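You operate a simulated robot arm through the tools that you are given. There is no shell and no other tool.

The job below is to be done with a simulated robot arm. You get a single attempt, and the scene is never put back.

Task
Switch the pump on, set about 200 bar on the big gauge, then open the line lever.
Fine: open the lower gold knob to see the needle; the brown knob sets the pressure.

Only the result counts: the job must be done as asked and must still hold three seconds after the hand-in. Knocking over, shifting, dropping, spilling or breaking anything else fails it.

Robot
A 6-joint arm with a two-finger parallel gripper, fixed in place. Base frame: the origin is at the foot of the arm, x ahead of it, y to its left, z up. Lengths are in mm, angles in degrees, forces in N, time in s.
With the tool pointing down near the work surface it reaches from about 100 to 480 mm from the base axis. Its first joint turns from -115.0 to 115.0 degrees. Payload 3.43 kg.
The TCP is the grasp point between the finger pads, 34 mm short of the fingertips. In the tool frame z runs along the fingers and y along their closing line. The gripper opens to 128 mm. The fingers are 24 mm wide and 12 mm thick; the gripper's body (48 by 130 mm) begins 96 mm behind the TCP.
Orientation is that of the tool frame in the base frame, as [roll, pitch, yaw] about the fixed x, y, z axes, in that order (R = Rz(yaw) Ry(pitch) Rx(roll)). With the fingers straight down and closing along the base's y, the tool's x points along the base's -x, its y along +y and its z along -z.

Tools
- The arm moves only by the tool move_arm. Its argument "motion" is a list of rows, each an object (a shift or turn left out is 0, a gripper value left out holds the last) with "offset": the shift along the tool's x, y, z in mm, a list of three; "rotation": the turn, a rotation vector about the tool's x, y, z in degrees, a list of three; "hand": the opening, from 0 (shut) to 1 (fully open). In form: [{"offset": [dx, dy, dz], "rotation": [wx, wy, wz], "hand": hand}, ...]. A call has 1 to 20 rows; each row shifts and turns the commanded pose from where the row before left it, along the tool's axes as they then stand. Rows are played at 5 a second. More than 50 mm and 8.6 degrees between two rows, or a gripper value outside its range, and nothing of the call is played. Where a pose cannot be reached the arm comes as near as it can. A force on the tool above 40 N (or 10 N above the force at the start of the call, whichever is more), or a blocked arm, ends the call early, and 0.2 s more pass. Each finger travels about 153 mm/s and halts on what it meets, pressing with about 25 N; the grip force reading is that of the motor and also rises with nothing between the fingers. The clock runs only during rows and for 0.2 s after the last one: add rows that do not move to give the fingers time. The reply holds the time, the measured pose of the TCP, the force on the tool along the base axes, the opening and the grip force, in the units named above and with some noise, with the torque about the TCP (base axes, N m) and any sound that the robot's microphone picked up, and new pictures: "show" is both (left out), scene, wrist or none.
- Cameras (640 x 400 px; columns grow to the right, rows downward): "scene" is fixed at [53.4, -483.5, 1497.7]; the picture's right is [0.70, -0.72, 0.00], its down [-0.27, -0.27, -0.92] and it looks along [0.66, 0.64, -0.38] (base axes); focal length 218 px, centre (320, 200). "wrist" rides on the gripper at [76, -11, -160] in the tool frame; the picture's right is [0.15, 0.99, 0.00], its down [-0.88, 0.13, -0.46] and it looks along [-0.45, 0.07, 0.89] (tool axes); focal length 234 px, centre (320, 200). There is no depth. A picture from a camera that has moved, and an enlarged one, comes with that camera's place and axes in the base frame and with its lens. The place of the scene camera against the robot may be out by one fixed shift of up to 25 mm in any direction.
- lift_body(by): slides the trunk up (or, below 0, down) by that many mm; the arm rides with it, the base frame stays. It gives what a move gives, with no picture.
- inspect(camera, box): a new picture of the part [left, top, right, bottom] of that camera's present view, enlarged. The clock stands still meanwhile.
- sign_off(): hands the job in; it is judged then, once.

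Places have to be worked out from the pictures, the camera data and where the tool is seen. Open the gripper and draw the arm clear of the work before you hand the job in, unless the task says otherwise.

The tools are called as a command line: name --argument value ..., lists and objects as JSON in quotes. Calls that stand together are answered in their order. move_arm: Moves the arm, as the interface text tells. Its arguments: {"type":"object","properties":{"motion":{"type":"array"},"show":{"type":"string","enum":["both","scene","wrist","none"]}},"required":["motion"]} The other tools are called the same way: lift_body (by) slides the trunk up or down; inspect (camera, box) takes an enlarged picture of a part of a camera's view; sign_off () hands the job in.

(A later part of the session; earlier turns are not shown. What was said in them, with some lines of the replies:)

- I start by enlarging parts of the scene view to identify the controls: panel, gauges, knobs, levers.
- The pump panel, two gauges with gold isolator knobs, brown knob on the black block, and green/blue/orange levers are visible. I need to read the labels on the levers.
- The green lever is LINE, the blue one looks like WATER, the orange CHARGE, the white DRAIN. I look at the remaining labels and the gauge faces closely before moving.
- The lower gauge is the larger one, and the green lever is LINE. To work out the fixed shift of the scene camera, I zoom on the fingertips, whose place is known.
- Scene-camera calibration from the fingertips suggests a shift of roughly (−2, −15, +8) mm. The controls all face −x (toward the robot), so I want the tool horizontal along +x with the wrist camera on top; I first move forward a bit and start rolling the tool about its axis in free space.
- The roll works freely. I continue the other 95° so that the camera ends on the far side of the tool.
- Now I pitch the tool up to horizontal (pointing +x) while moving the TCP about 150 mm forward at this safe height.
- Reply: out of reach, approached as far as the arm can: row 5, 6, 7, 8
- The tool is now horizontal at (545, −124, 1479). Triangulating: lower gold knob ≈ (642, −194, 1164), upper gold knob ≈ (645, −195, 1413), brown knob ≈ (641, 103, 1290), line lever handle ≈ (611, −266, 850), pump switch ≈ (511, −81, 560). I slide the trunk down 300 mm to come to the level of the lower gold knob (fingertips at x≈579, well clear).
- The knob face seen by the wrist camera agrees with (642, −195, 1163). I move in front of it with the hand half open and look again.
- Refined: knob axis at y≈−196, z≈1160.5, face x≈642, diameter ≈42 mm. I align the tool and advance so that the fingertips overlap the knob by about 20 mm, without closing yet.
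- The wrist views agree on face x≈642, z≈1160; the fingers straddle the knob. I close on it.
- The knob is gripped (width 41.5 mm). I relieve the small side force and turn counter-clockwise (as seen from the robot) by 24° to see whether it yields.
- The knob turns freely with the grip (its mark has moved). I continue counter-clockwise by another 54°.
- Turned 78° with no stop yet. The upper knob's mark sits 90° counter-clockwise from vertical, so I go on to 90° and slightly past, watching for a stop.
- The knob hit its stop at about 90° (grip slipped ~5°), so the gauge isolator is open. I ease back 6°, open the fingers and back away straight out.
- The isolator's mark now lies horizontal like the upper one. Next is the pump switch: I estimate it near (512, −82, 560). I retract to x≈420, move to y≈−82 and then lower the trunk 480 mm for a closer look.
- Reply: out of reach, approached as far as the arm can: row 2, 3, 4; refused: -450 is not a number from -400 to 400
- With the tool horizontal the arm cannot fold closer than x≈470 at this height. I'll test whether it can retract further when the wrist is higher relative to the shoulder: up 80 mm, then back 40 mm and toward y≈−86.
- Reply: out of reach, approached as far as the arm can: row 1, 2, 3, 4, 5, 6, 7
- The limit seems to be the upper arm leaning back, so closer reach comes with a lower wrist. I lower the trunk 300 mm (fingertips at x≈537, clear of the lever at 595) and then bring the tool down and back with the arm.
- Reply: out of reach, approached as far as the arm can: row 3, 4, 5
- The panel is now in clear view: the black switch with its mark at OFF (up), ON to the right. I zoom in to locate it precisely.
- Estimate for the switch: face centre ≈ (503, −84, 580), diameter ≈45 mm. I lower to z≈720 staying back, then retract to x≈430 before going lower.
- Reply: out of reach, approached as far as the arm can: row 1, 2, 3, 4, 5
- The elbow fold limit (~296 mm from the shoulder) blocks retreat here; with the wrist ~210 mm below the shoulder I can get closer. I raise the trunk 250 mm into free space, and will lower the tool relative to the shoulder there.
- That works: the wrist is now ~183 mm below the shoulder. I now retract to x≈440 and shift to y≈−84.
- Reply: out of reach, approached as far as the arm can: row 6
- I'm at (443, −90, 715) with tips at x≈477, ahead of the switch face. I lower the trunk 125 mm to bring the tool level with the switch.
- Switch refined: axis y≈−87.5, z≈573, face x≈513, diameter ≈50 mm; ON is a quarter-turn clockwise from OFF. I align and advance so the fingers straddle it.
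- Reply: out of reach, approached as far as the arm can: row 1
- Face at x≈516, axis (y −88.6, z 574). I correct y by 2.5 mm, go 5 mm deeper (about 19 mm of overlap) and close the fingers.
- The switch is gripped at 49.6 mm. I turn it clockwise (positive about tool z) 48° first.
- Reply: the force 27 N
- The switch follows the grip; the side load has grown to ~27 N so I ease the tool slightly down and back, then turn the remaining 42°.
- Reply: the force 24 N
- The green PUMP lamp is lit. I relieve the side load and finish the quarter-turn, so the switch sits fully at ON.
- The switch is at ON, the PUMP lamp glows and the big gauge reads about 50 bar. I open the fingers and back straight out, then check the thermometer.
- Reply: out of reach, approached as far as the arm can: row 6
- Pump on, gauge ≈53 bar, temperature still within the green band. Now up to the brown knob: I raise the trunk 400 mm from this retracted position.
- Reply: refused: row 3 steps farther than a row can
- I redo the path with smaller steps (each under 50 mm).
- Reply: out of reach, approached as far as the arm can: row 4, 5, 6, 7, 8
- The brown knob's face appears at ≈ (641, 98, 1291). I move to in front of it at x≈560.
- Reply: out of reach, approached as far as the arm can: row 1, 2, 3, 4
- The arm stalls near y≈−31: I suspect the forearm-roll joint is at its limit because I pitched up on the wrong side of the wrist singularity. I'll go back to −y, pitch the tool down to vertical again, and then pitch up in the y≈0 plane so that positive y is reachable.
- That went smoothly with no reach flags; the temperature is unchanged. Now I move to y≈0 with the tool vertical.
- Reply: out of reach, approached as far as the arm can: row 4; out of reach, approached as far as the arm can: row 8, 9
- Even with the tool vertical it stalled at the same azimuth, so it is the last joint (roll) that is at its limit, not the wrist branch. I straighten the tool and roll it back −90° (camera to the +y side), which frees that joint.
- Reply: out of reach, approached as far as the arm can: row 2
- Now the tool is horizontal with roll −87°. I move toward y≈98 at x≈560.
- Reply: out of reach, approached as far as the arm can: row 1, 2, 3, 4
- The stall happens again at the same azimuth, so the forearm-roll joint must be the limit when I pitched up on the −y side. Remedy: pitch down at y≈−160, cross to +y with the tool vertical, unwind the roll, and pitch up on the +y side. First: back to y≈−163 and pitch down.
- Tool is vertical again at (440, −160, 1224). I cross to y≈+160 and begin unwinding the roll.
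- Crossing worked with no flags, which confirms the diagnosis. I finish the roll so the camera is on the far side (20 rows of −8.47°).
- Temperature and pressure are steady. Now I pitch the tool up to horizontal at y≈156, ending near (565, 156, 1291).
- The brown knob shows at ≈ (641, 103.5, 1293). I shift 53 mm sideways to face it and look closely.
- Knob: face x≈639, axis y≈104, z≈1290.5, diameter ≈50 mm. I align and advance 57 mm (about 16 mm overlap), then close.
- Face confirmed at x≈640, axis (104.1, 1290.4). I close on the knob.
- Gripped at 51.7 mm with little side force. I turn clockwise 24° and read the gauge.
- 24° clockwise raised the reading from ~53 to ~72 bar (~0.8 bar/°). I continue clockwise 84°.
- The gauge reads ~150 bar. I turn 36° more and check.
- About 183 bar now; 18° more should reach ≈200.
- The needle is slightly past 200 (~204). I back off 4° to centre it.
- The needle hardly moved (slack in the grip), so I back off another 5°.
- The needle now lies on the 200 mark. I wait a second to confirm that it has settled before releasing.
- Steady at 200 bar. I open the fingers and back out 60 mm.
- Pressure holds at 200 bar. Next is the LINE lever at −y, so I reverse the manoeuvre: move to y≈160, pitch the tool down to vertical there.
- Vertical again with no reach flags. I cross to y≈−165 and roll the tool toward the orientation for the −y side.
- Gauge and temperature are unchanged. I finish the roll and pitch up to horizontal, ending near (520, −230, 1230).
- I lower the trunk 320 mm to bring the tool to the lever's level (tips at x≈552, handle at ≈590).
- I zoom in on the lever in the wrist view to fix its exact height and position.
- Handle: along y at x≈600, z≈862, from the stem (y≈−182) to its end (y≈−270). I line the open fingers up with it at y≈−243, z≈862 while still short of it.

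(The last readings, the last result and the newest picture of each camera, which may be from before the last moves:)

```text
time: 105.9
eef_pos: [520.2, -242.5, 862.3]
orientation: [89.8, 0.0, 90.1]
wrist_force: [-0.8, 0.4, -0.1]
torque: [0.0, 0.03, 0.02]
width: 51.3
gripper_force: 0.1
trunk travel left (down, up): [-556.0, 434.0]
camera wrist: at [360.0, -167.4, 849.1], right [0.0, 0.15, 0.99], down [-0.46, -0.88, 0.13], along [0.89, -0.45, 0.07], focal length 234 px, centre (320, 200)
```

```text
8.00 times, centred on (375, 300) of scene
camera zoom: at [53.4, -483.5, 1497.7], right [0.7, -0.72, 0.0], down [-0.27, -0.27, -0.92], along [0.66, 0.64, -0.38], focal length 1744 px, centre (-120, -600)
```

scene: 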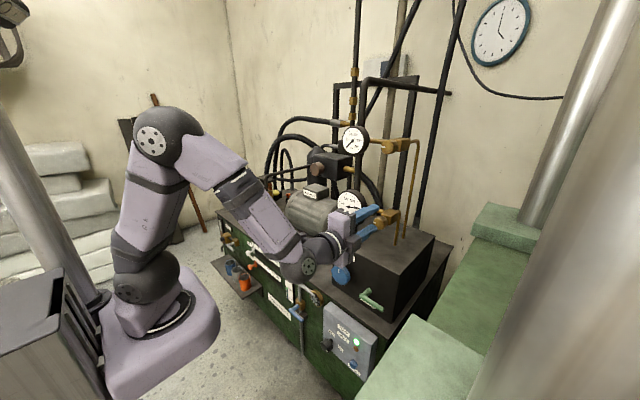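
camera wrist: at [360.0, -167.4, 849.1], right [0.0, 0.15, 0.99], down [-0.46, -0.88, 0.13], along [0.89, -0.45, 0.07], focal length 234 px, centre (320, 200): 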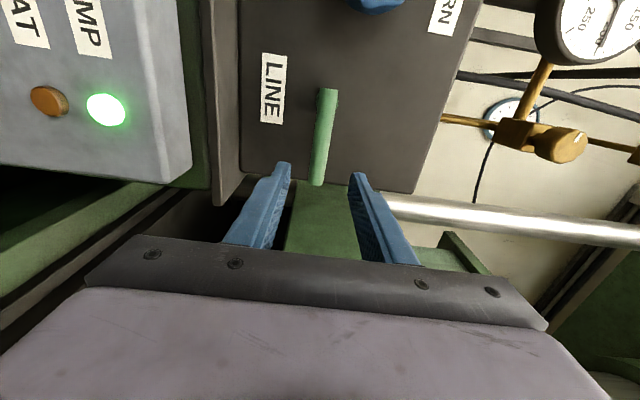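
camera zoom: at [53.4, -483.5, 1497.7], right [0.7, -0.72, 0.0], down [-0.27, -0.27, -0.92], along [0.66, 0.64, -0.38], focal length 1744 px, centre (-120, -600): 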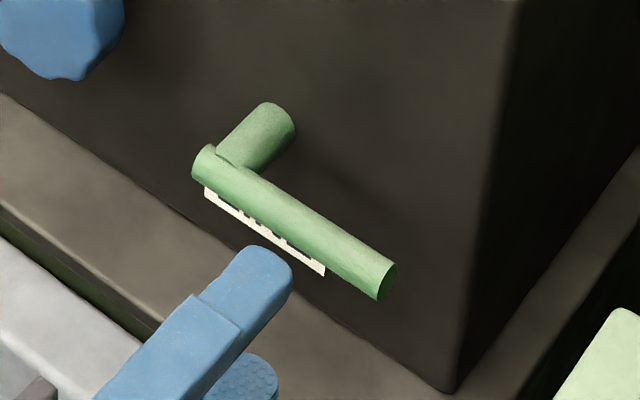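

Handle axis z≈860, end at y≈−269, stem axis ≈ (−184, 860). I advance 64 mm so the fingers straddle the handle and close to a loose cage (32 mm).

move_arm --motion '[{"offset": [0, -2, 24]}, {"offset": [0, 0, 20]}, {"offset": [0, 0, 20]}, {"hand": 0.25}, {"hand": 0.25}]' --show "wrist"

inspect --camera "scene" --box '[345, 275, 405, 325]'

inspect --camera "wrist" --box '[220, 60, 420, 210]'

```text
time: 107.1
eef_pos: [582.2, -241.9, 859.8]
orientation: [89.8, 0.0, 90.1]
wrist_force: [-0.2, -0.7, -0.5]
torque: [-0.01, 0.01, 0.02]
width: 31.8
gripper_force: 0.1
trunk travel left (down, up): [-556.0, 434.0]
camera wrist: at [423.3, -166.9, 847.7], right [0.0, 0.15, 0.99], down [-0.46, -0.88, 0.13], along [0.89, -0.45, 0.07], focal length 234 px, centre (320, 200)
```

wrist: 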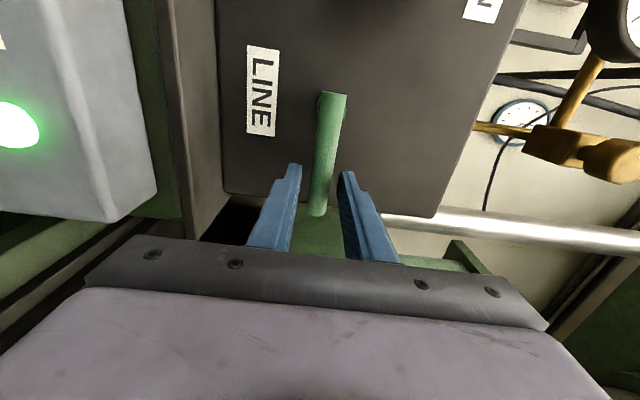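

```text
8.00 times, centred on (375, 300) of scene
camera zoom: at [53.4, -483.5, 1497.7], right [0.7, -0.72, 0.0], down [-0.27, -0.27, -0.92], along [0.66, 0.64, -0.38], focal length 1744 px, centre (-120, -600)
```

zoom: 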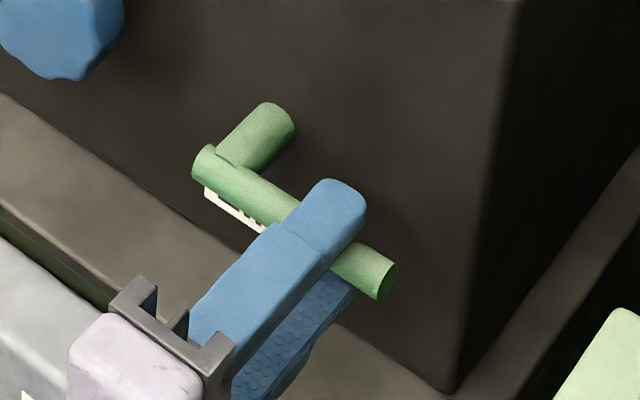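

```text
2.67 times, centred on (320, 135) of wrist
camera zoom: at [423.3, -166.9, 847.7], right [0.0, 0.15, 0.99], down [-0.46, -0.88, 0.13], along [0.89, -0.45, 0.07], focal length 624 px, centre (320, 373)
```

zoom: 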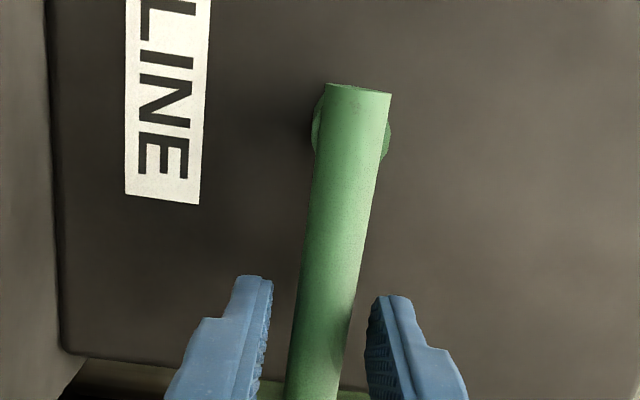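

The handle is caged between the fingers. I try lifting it first (counter-clockwise about the stem), following the arc for 24° and watching the force.

move_arm --motion '[{"offset": [0.32, 6.06, 0], "rotation": [0, 0, -6]}, {"offset": [0.32, 6.06, 0], "rotation": [0, 0, -6]}, {"offset": [0.32, 6.06, 0], "rotation": [0, 0, -6]}, {"offset": [0.32, 6.06, 0], "rotation": [0, 0, -6]}]' --show "wrist"

inspect --camera "scene" --box '[345, 265, 405, 325]'

```text
time: 108.1
eef_pos: [584.2, -237.5, 882.9]
orientation: [89.8, 24.1, 89.9]
wrist_force: [0.0, -1.2, -0.2]
torque: [0.04, 0.01, -0.02]
width: 32.9
gripper_force: 1.0
trunk travel left (down, up): [-556.0, 434.0]
camera wrist: at [424.5, -173.9, 841.3], right [0.0, 0.54, 0.84], down [-0.46, -0.75, 0.48], along [0.89, -0.38, 0.25], focal length 234 px, centre (320, 200)
```

wrist: 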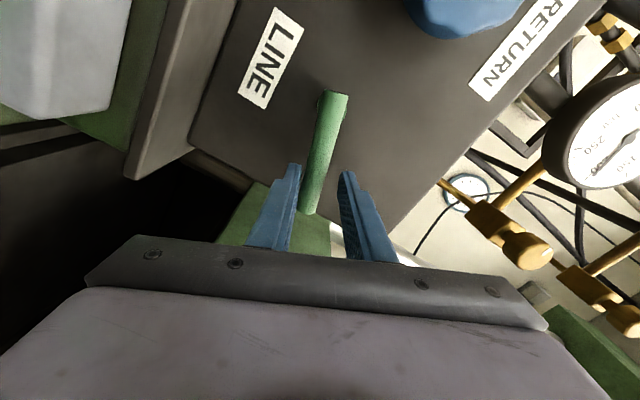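

```text
6.67 times, centred on (375, 295) of scene
camera zoom: at [53.4, -483.5, 1497.7], right [0.7, -0.72, 0.0], down [-0.27, -0.27, -0.92], along [0.66, 0.64, -0.38], focal length 1453 px, centre (-47, -433)
```

zoom: 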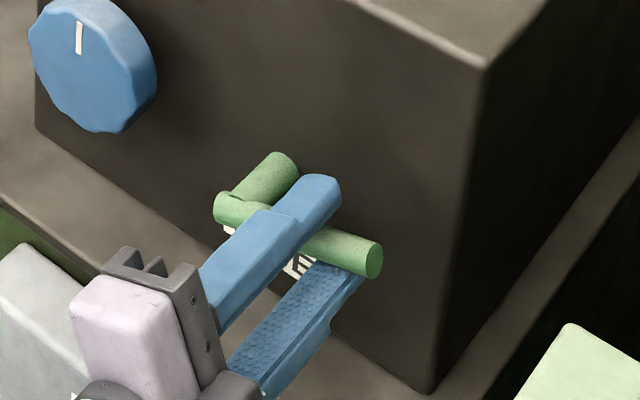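

The lever follows upward freely. I continue the arc another 60°.

move_arm --motion '[{"offset": [0.32, 6.06, 0], "rotation": [0, 0, -6]}, {"offset": [0.32, 6.06, 0], "rotation": [0, 0, -6]}, {"offset": [0.32, 6.06, 0], "rotation": [0, 0, -6]}, {"offset": [0.32, 6.06, 0], "rotation": [0, 0, -6]}, {"offset": [0.32, 6.06, 0], "rotation": [0, 0, -6]}, {"offset": [0.32, 6.06, 0], "rotation": [0, 0, -6]}, {"offset": [0.32, 6.06, 0], "rotation": [0, 0, -6]}, {"offset": [0.32, 6.06, 0], "rotation": [0, 0, -6]}, {"offset": [0.32, 6.06, 0], "rotation": [0, 0, -6]}, {"offset": [0.32, 6.06, 0], "rotation": [0, 0, -6]}]' --show "wrist"

inspect --camera "scene" --box '[345, 265, 405, 325]'

inspect --camera "scene" --box '[334, 186, 368, 226]'

```text
time: 110.3
eef_pos: [583.1, -192.3, 919.0]
orientation: [87.8, 84.1, 88.0]
wrist_force: [0.0, -0.2, -0.1]
torque: [0.0, -0.01, -0.04]
width: 32.7
gripper_force: 0.7
trunk travel left (down, up): [-556.0, 434.0]
camera wrist: at [423.8, -195.3, 840.9], right [0.0, 1.0, -0.04], down [-0.46, 0.04, 0.89], along [0.89, 0.02, 0.46], focal length 234 px, centre (320, 200)
```

wrist: 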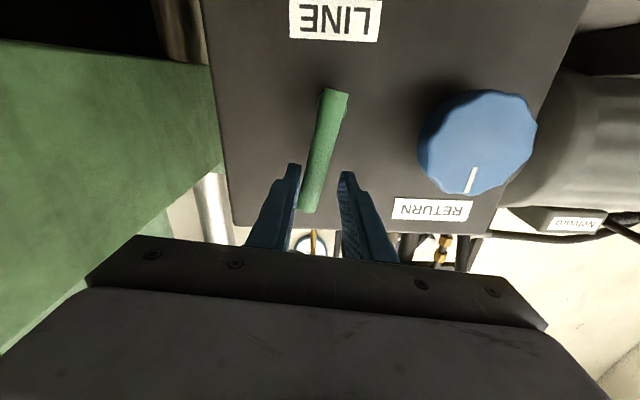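

```text
6.67 times, centred on (375, 295) of scene
camera zoom: at [53.4, -483.5, 1497.7], right [0.7, -0.72, 0.0], down [-0.27, -0.27, -0.92], along [0.66, 0.64, -0.38], focal length 1453 px, centre (-47, -433)
```

zoom: 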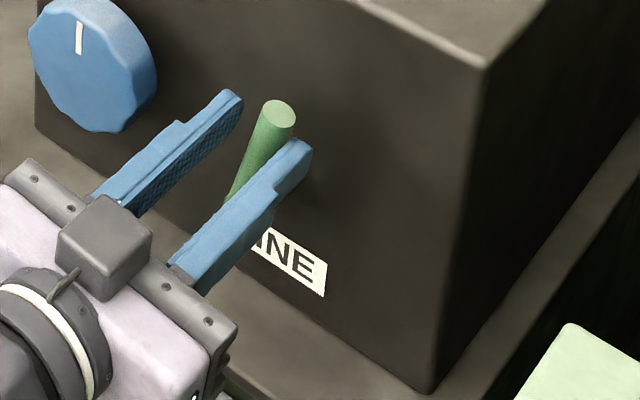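

```text
10.00 times, centred on (351, 206) of scene
camera zoom: at [53.4, -483.5, 1497.7], right [0.7, -0.72, 0.0], down [-0.27, -0.27, -0.92], along [0.66, 0.64, -0.38], focal length 2180 px, centre (10, 140)
```

zoom: 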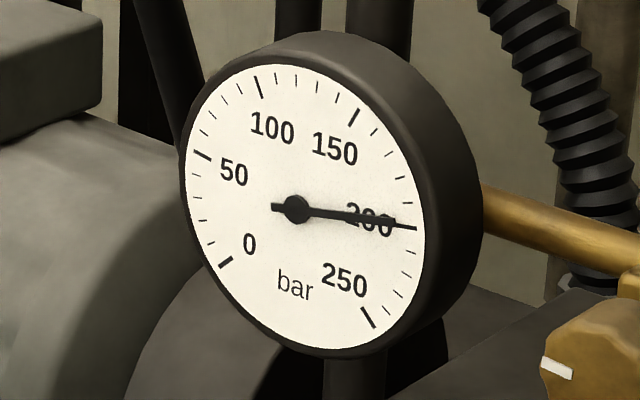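

The lever is nearly upright and the gauge still shows 200 bar. I keep pushing along the arc until it meets its stop.

move_arm --motion '[{"offset": [0.2, 4, 0], "rotation": [0, 0, -3]}, {"offset": [0.2, 4, 0], "rotation": [0, 0, -3]}, {"offset": [0, 4, 0]}, {"offset": [0, 3, 0]}, {}]' --show "wrist"

inspect --camera "scene" --box '[345, 265, 405, 325]'

inspect --camera "wrist" --box '[220, 60, 420, 220]'

```text
time: 111.5
eef_pos: [582.4, -176.7, 918.3]
orientation: [6.6, 89.7, 6.6]
wrist_force: [0.9, -4.0, 2.5]
torque: [-0.1, -0.05, -0.08]
width: 34.3
gripper_force: 2.2
trunk travel left (down, up): [-556.0, 434.0]
camera wrist: at [422.9, -188.2, 841.7], right [0.0, 0.99, -0.15], down [-0.46, 0.13, 0.88], along [0.89, 0.07, 0.45], focal length 234 px, centre (320, 200)
```

wrist: 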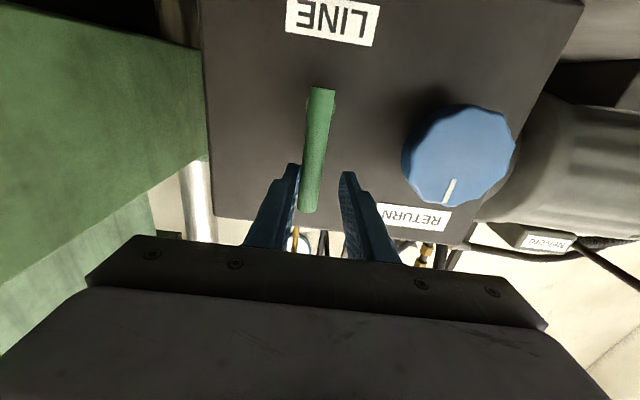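

```text
6.67 times, centred on (375, 295) of scene
camera zoom: at [53.4, -483.5, 1497.7], right [0.7, -0.72, 0.0], down [-0.27, -0.27, -0.92], along [0.66, 0.64, -0.38], focal length 1453 px, centre (-47, -433)
```

zoom: 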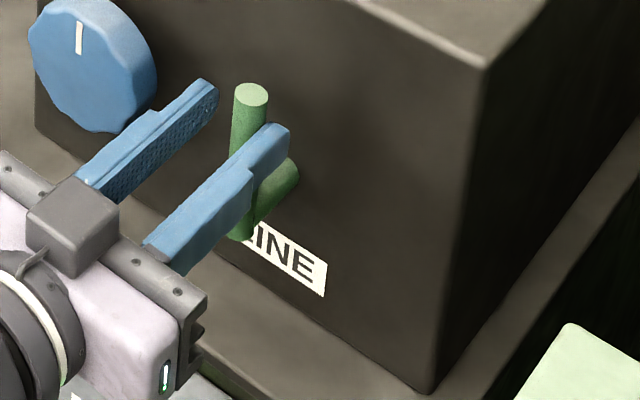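

```text
2.50 times, centred on (320, 140) of wrist
camera zoom: at [422.9, -188.2, 841.7], right [0.0, 0.99, -0.15], down [-0.46, 0.13, 0.88], along [0.89, 0.07, 0.45], focal length 585 px, centre (320, 350)
```

zoom: 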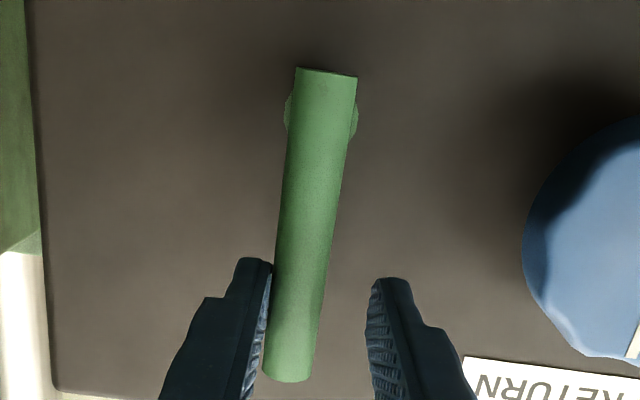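

The handle stands vertical with a small contact force. I press a little more to confirm it is at its end stop.

move_arm --motion '[{"offset": [0, 3, 0]}, {"offset": [0, 2, 0]}, {}]' --show "none"

inspect --camera "scene" --box '[345, 265, 405, 325]'

inspect --camera "scene" --box '[334, 186, 368, 226]'

```text
time: 112.3
eef_pos: [582.5, -171.7, 919.7]
orientation: [29.9, 89.7, 29.8]
wrist_force: [0.6, -15.8, 3.4]
torque: [-0.27, -0.04, -0.35]
width: 40.9
gripper_force: 8.3
trunk travel left (down, up): [-556.0, 434.0]
```

```text
6.67 times, centred on (375, 295) of scene
camera zoom: at [53.4, -483.5, 1497.7], right [0.7, -0.72, 0.0], down [-0.27, -0.27, -0.92], along [0.66, 0.64, -0.38], focal length 1453 px, centre (-47, -433)
```

zoom: 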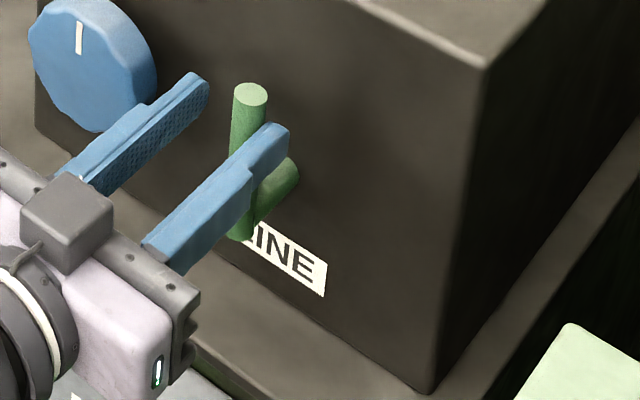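

```text
10.00 times, centred on (351, 206) of scene
camera zoom: at [53.4, -483.5, 1497.7], right [0.7, -0.72, 0.0], down [-0.27, -0.27, -0.92], along [0.66, 0.64, -0.38], focal length 2180 px, centre (10, 140)
```

zoom: 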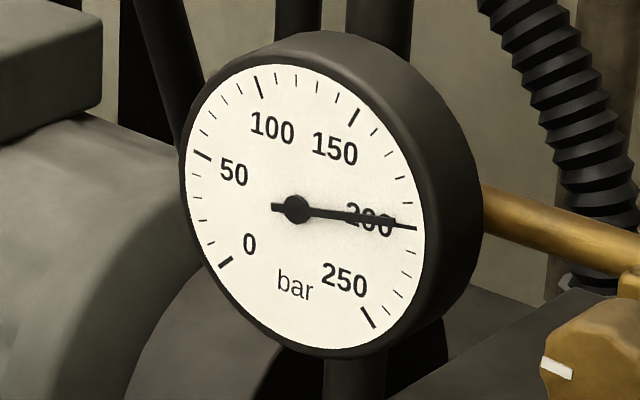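

The lever is firmly at its stop (the finger yields, it doesn't). I relieve the push, open the fingers and back straight out.

move_arm --motion '[{"offset": [0, -6, 0]}, {"offset": [0, -6, 0], "hand": 0.45}, {"hand": 0.45}, {"offset": [0, 0, -20]}, {"offset": [0, 0, -30]}, {"offset": [0, 0, -20]}, {}]' --show "both"

inspect --camera "scene" --box '[330, 110, 410, 240]'

inspect --camera "scene" --box '[345, 265, 405, 325]'

inspect --camera "scene" --box '[270, 250, 330, 320]'

inspect --camera "scene" --box '[300, 300, 400, 390]'

```text
time: 113.9
eef_pos: [511.1, -182.0, 916.8]
orientation: [10.0, 89.8, 10.0]
wrist_force: [0.1, 0.9, 0.5]
torque: [-0.02, -0.01, -0.01]
width: 57.4
gripper_force: 0.1
trunk travel left (down, up): [-556.0, 434.0]
camera wrist: at [352.5, -193.4, 840.8], right [0.0, 0.99, -0.15], down [-0.46, 0.13, 0.88], along [0.89, 0.07, 0.45], focal length 234 px, centre (320, 200)
```

scene: 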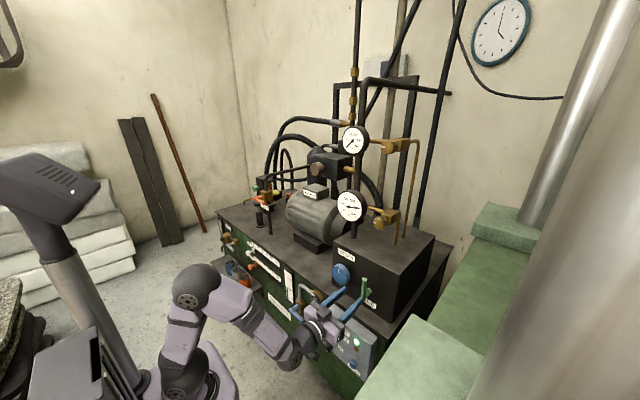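
wrist: 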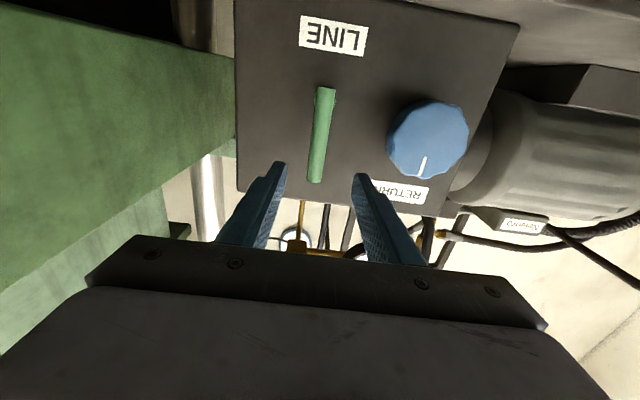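

```text
3.08 times, centred on (370, 175) of scene
camera zoom: at [53.4, -483.5, 1497.7], right [0.7, -0.72, 0.0], down [-0.27, -0.27, -0.92], along [0.66, 0.64, -0.38], focal length 671 px, centre (166, 277)
```

zoom: 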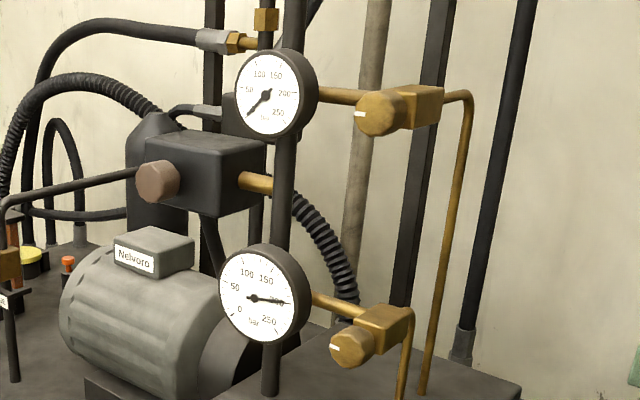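

```text
6.67 times, centred on (375, 295) of scene
camera zoom: at [53.4, -483.5, 1497.7], right [0.7, -0.72, 0.0], down [-0.27, -0.27, -0.92], along [0.66, 0.64, -0.38], focal length 1453 px, centre (-47, -433)
```

zoom: 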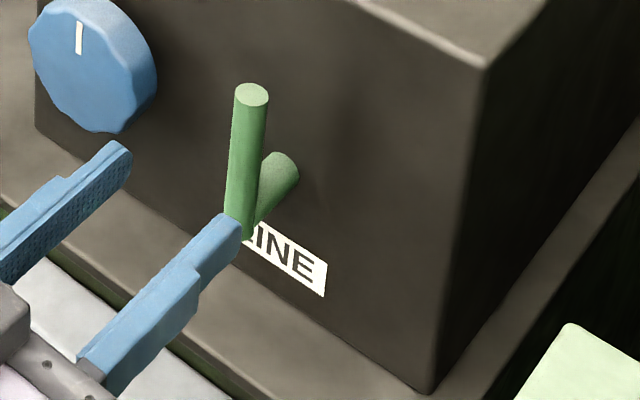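

```text
5.71 times, centred on (300, 285) of scene
camera zoom: at [53.4, -483.5, 1497.7], right [0.7, -0.72, 0.0], down [-0.27, -0.27, -0.92], along [0.66, 0.64, -0.38], focal length 1246 px, centre (434, -286)
```

zoom: 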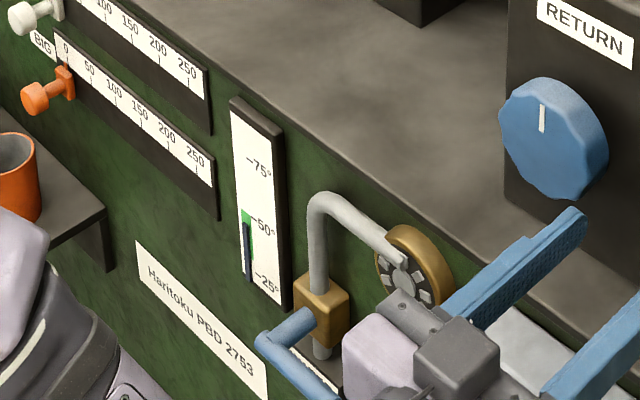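

```text
4.44 times, centred on (350, 345) of scene
camera zoom: at [53.4, -483.5, 1497.7], right [0.7, -0.72, 0.0], down [-0.27, -0.27, -0.92], along [0.66, 0.64, -0.38], focal length 969 px, centre (187, -444)
```

zoom: 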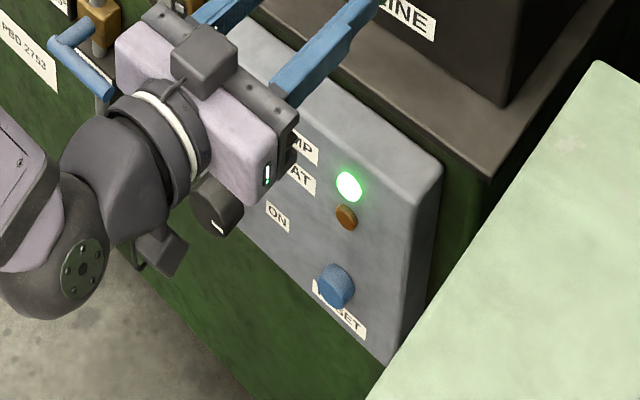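

The lever stands upright at OPEN, PUMP lamp lit, HEAT off, temperature in the green. I retract further and raise the arm away, then re-check the gauge over time.

move_arm --motion '[{"offset": [0, 0, -20]}, {"offset": [0, 0, -15]}, {}]' --show "none"

lift_body --by 200

inspect --camera "scene" --box '[334, 186, 368, 226]'

inspect --camera "scene" --box '[0, 0, 640, 400]'

inspect --camera "scene" --box '[270, 250, 330, 320]'

```text
time: 114.7
eef_pos: [477.3, -183.3, 917.2]
orientation: [12.1, 89.8, 12.3]
wrist_force: [0.1, 0.3, 0.2]
torque: [-0.01, 0.0, 0.0]
width: 57.6
gripper_force: 0.0
trunk travel left (down, up): [-556.0, 434.0]
```

```text
time: 116.9
eef_pos: [479.1, -182.7, 1117.7]
orientation: [7.3, 89.8, 7.5]
wrist_force: [0.3, 0.5, 0.1]
torque: [0.0, -0.01, 0.01]
width: 57.7
gripper_force: 0.1
trunk travel left (down, up): [-756.0, 234.0]
```

```text
10.00 times, centred on (351, 206) of scene
camera zoom: at [53.4, -483.5, 1497.7], right [0.7, -0.72, 0.0], down [-0.27, -0.27, -0.92], along [0.66, 0.64, -0.38], focal length 2180 px, centre (10, 140)
```

zoom: 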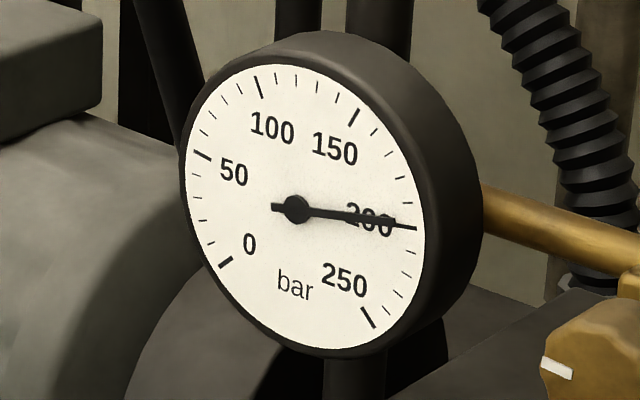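

```text
1.00 times, centred on (320, 200) of scene (not enlarged: the box is as wide or as high as the picture)
camera zoom: at [53.4, -483.5, 1497.7], right [0.7, -0.72, 0.0], down [-0.27, -0.27, -0.92], along [0.66, 0.64, -0.38], focal length 218 px, centre (320, 200)
```

zoom: 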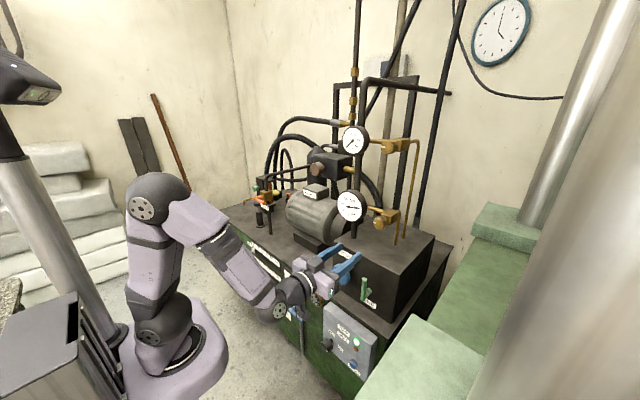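

```text
5.71 times, centred on (300, 285) of scene
camera zoom: at [53.4, -483.5, 1497.7], right [0.7, -0.72, 0.0], down [-0.27, -0.27, -0.92], along [0.66, 0.64, -0.38], focal length 1246 px, centre (434, -286)
```

zoom: 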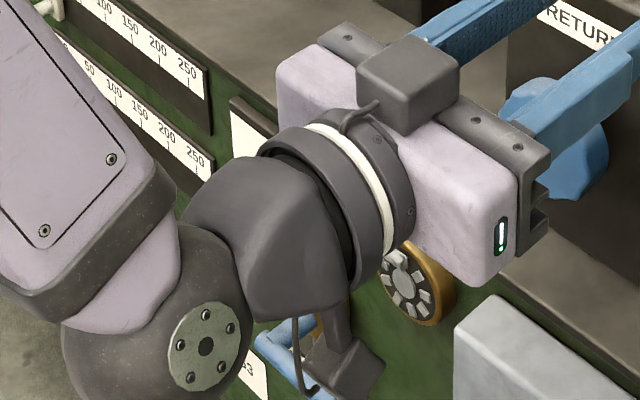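

The gauge stays at 200 bar with the line open. I open the gripper fully, wait a couple of seconds, and do a final check of lamp, lever and gauge.

move_arm --motion '[{"hand": 1.0}, {"hand": 1.0}, {}, {}, {}, {}, {}, {}, {}, {}, {}, {}]' --show "none"

inspect --camera "scene" --box '[320, 180, 420, 250]'

inspect --camera "scene" --box '[310, 265, 410, 385]'

```text
time: 119.5
eef_pos: [477.1, -182.2, 1118.9]
orientation: [7.3, 89.8, 7.4]
wrist_force: [-0.1, 0.3, 0.6]
torque: [0.04, 0.01, 0.02]
width: 128.3
gripper_force: 0.1
trunk travel left (down, up): [-756.0, 234.0]
```

```text
5.71 times, centred on (370, 215) of scene
camera zoom: at [53.4, -483.5, 1497.7], right [0.7, -0.72, 0.0], down [-0.27, -0.27, -0.92], along [0.66, 0.64, -0.38], focal length 1246 px, centre (34, 114)
```

zoom: 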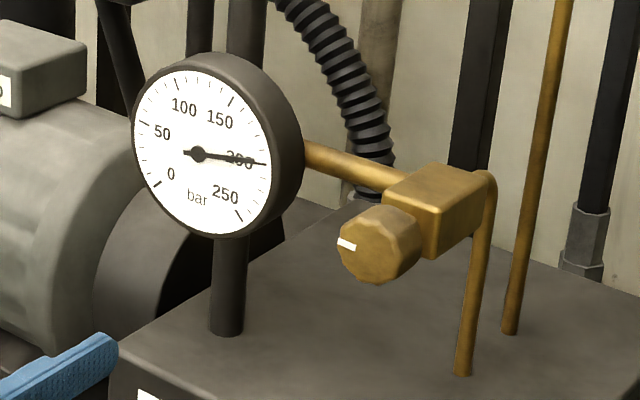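

```text
3.33 times, centred on (360, 325) of scene
camera zoom: at [53.4, -483.5, 1497.7], right [0.7, -0.72, 0.0], down [-0.27, -0.27, -0.92], along [0.66, 0.64, -0.38], focal length 727 px, centre (187, -217)
```

zoom: 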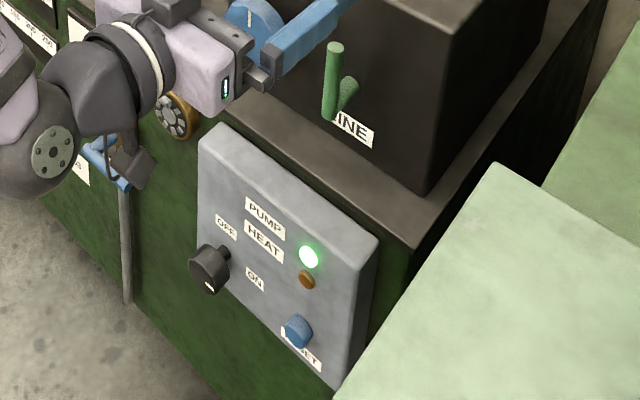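

The pump switch is at ON with its lamp lit, the big gauge holds at 200 bar, the LINE lever is upright at its stop, and the arm is clear with the gripper open. I hand the job in.

sign_off

```text
The job is handed in.
```

The job is handed in. The pump is on, the big gauge reads 200 bar, and the line lever is open.

- **Pump:** the switch is at ON. The green PUMP lamp is lit and the HEAT lamp stayed off.
- **Pressure:** I opened the lower gold knob a quarter turn to its stop. Then I turned the brown knob clockwise until the needle sat on 200. It stayed there for about 8 seconds after the line was opened, up to hand-in.
- **Line lever:** I turned the green LINE lever up about 90 degrees, until it reached its end stop.
- **Arm:** it is backed off from the bench with the gripper fully open.

I did not touch any other control, including the WATER lever. The temperature stayed in the green band each time I could see the thermometer. In the last check the arm was blocking it, and the HEAT lamp was still off.
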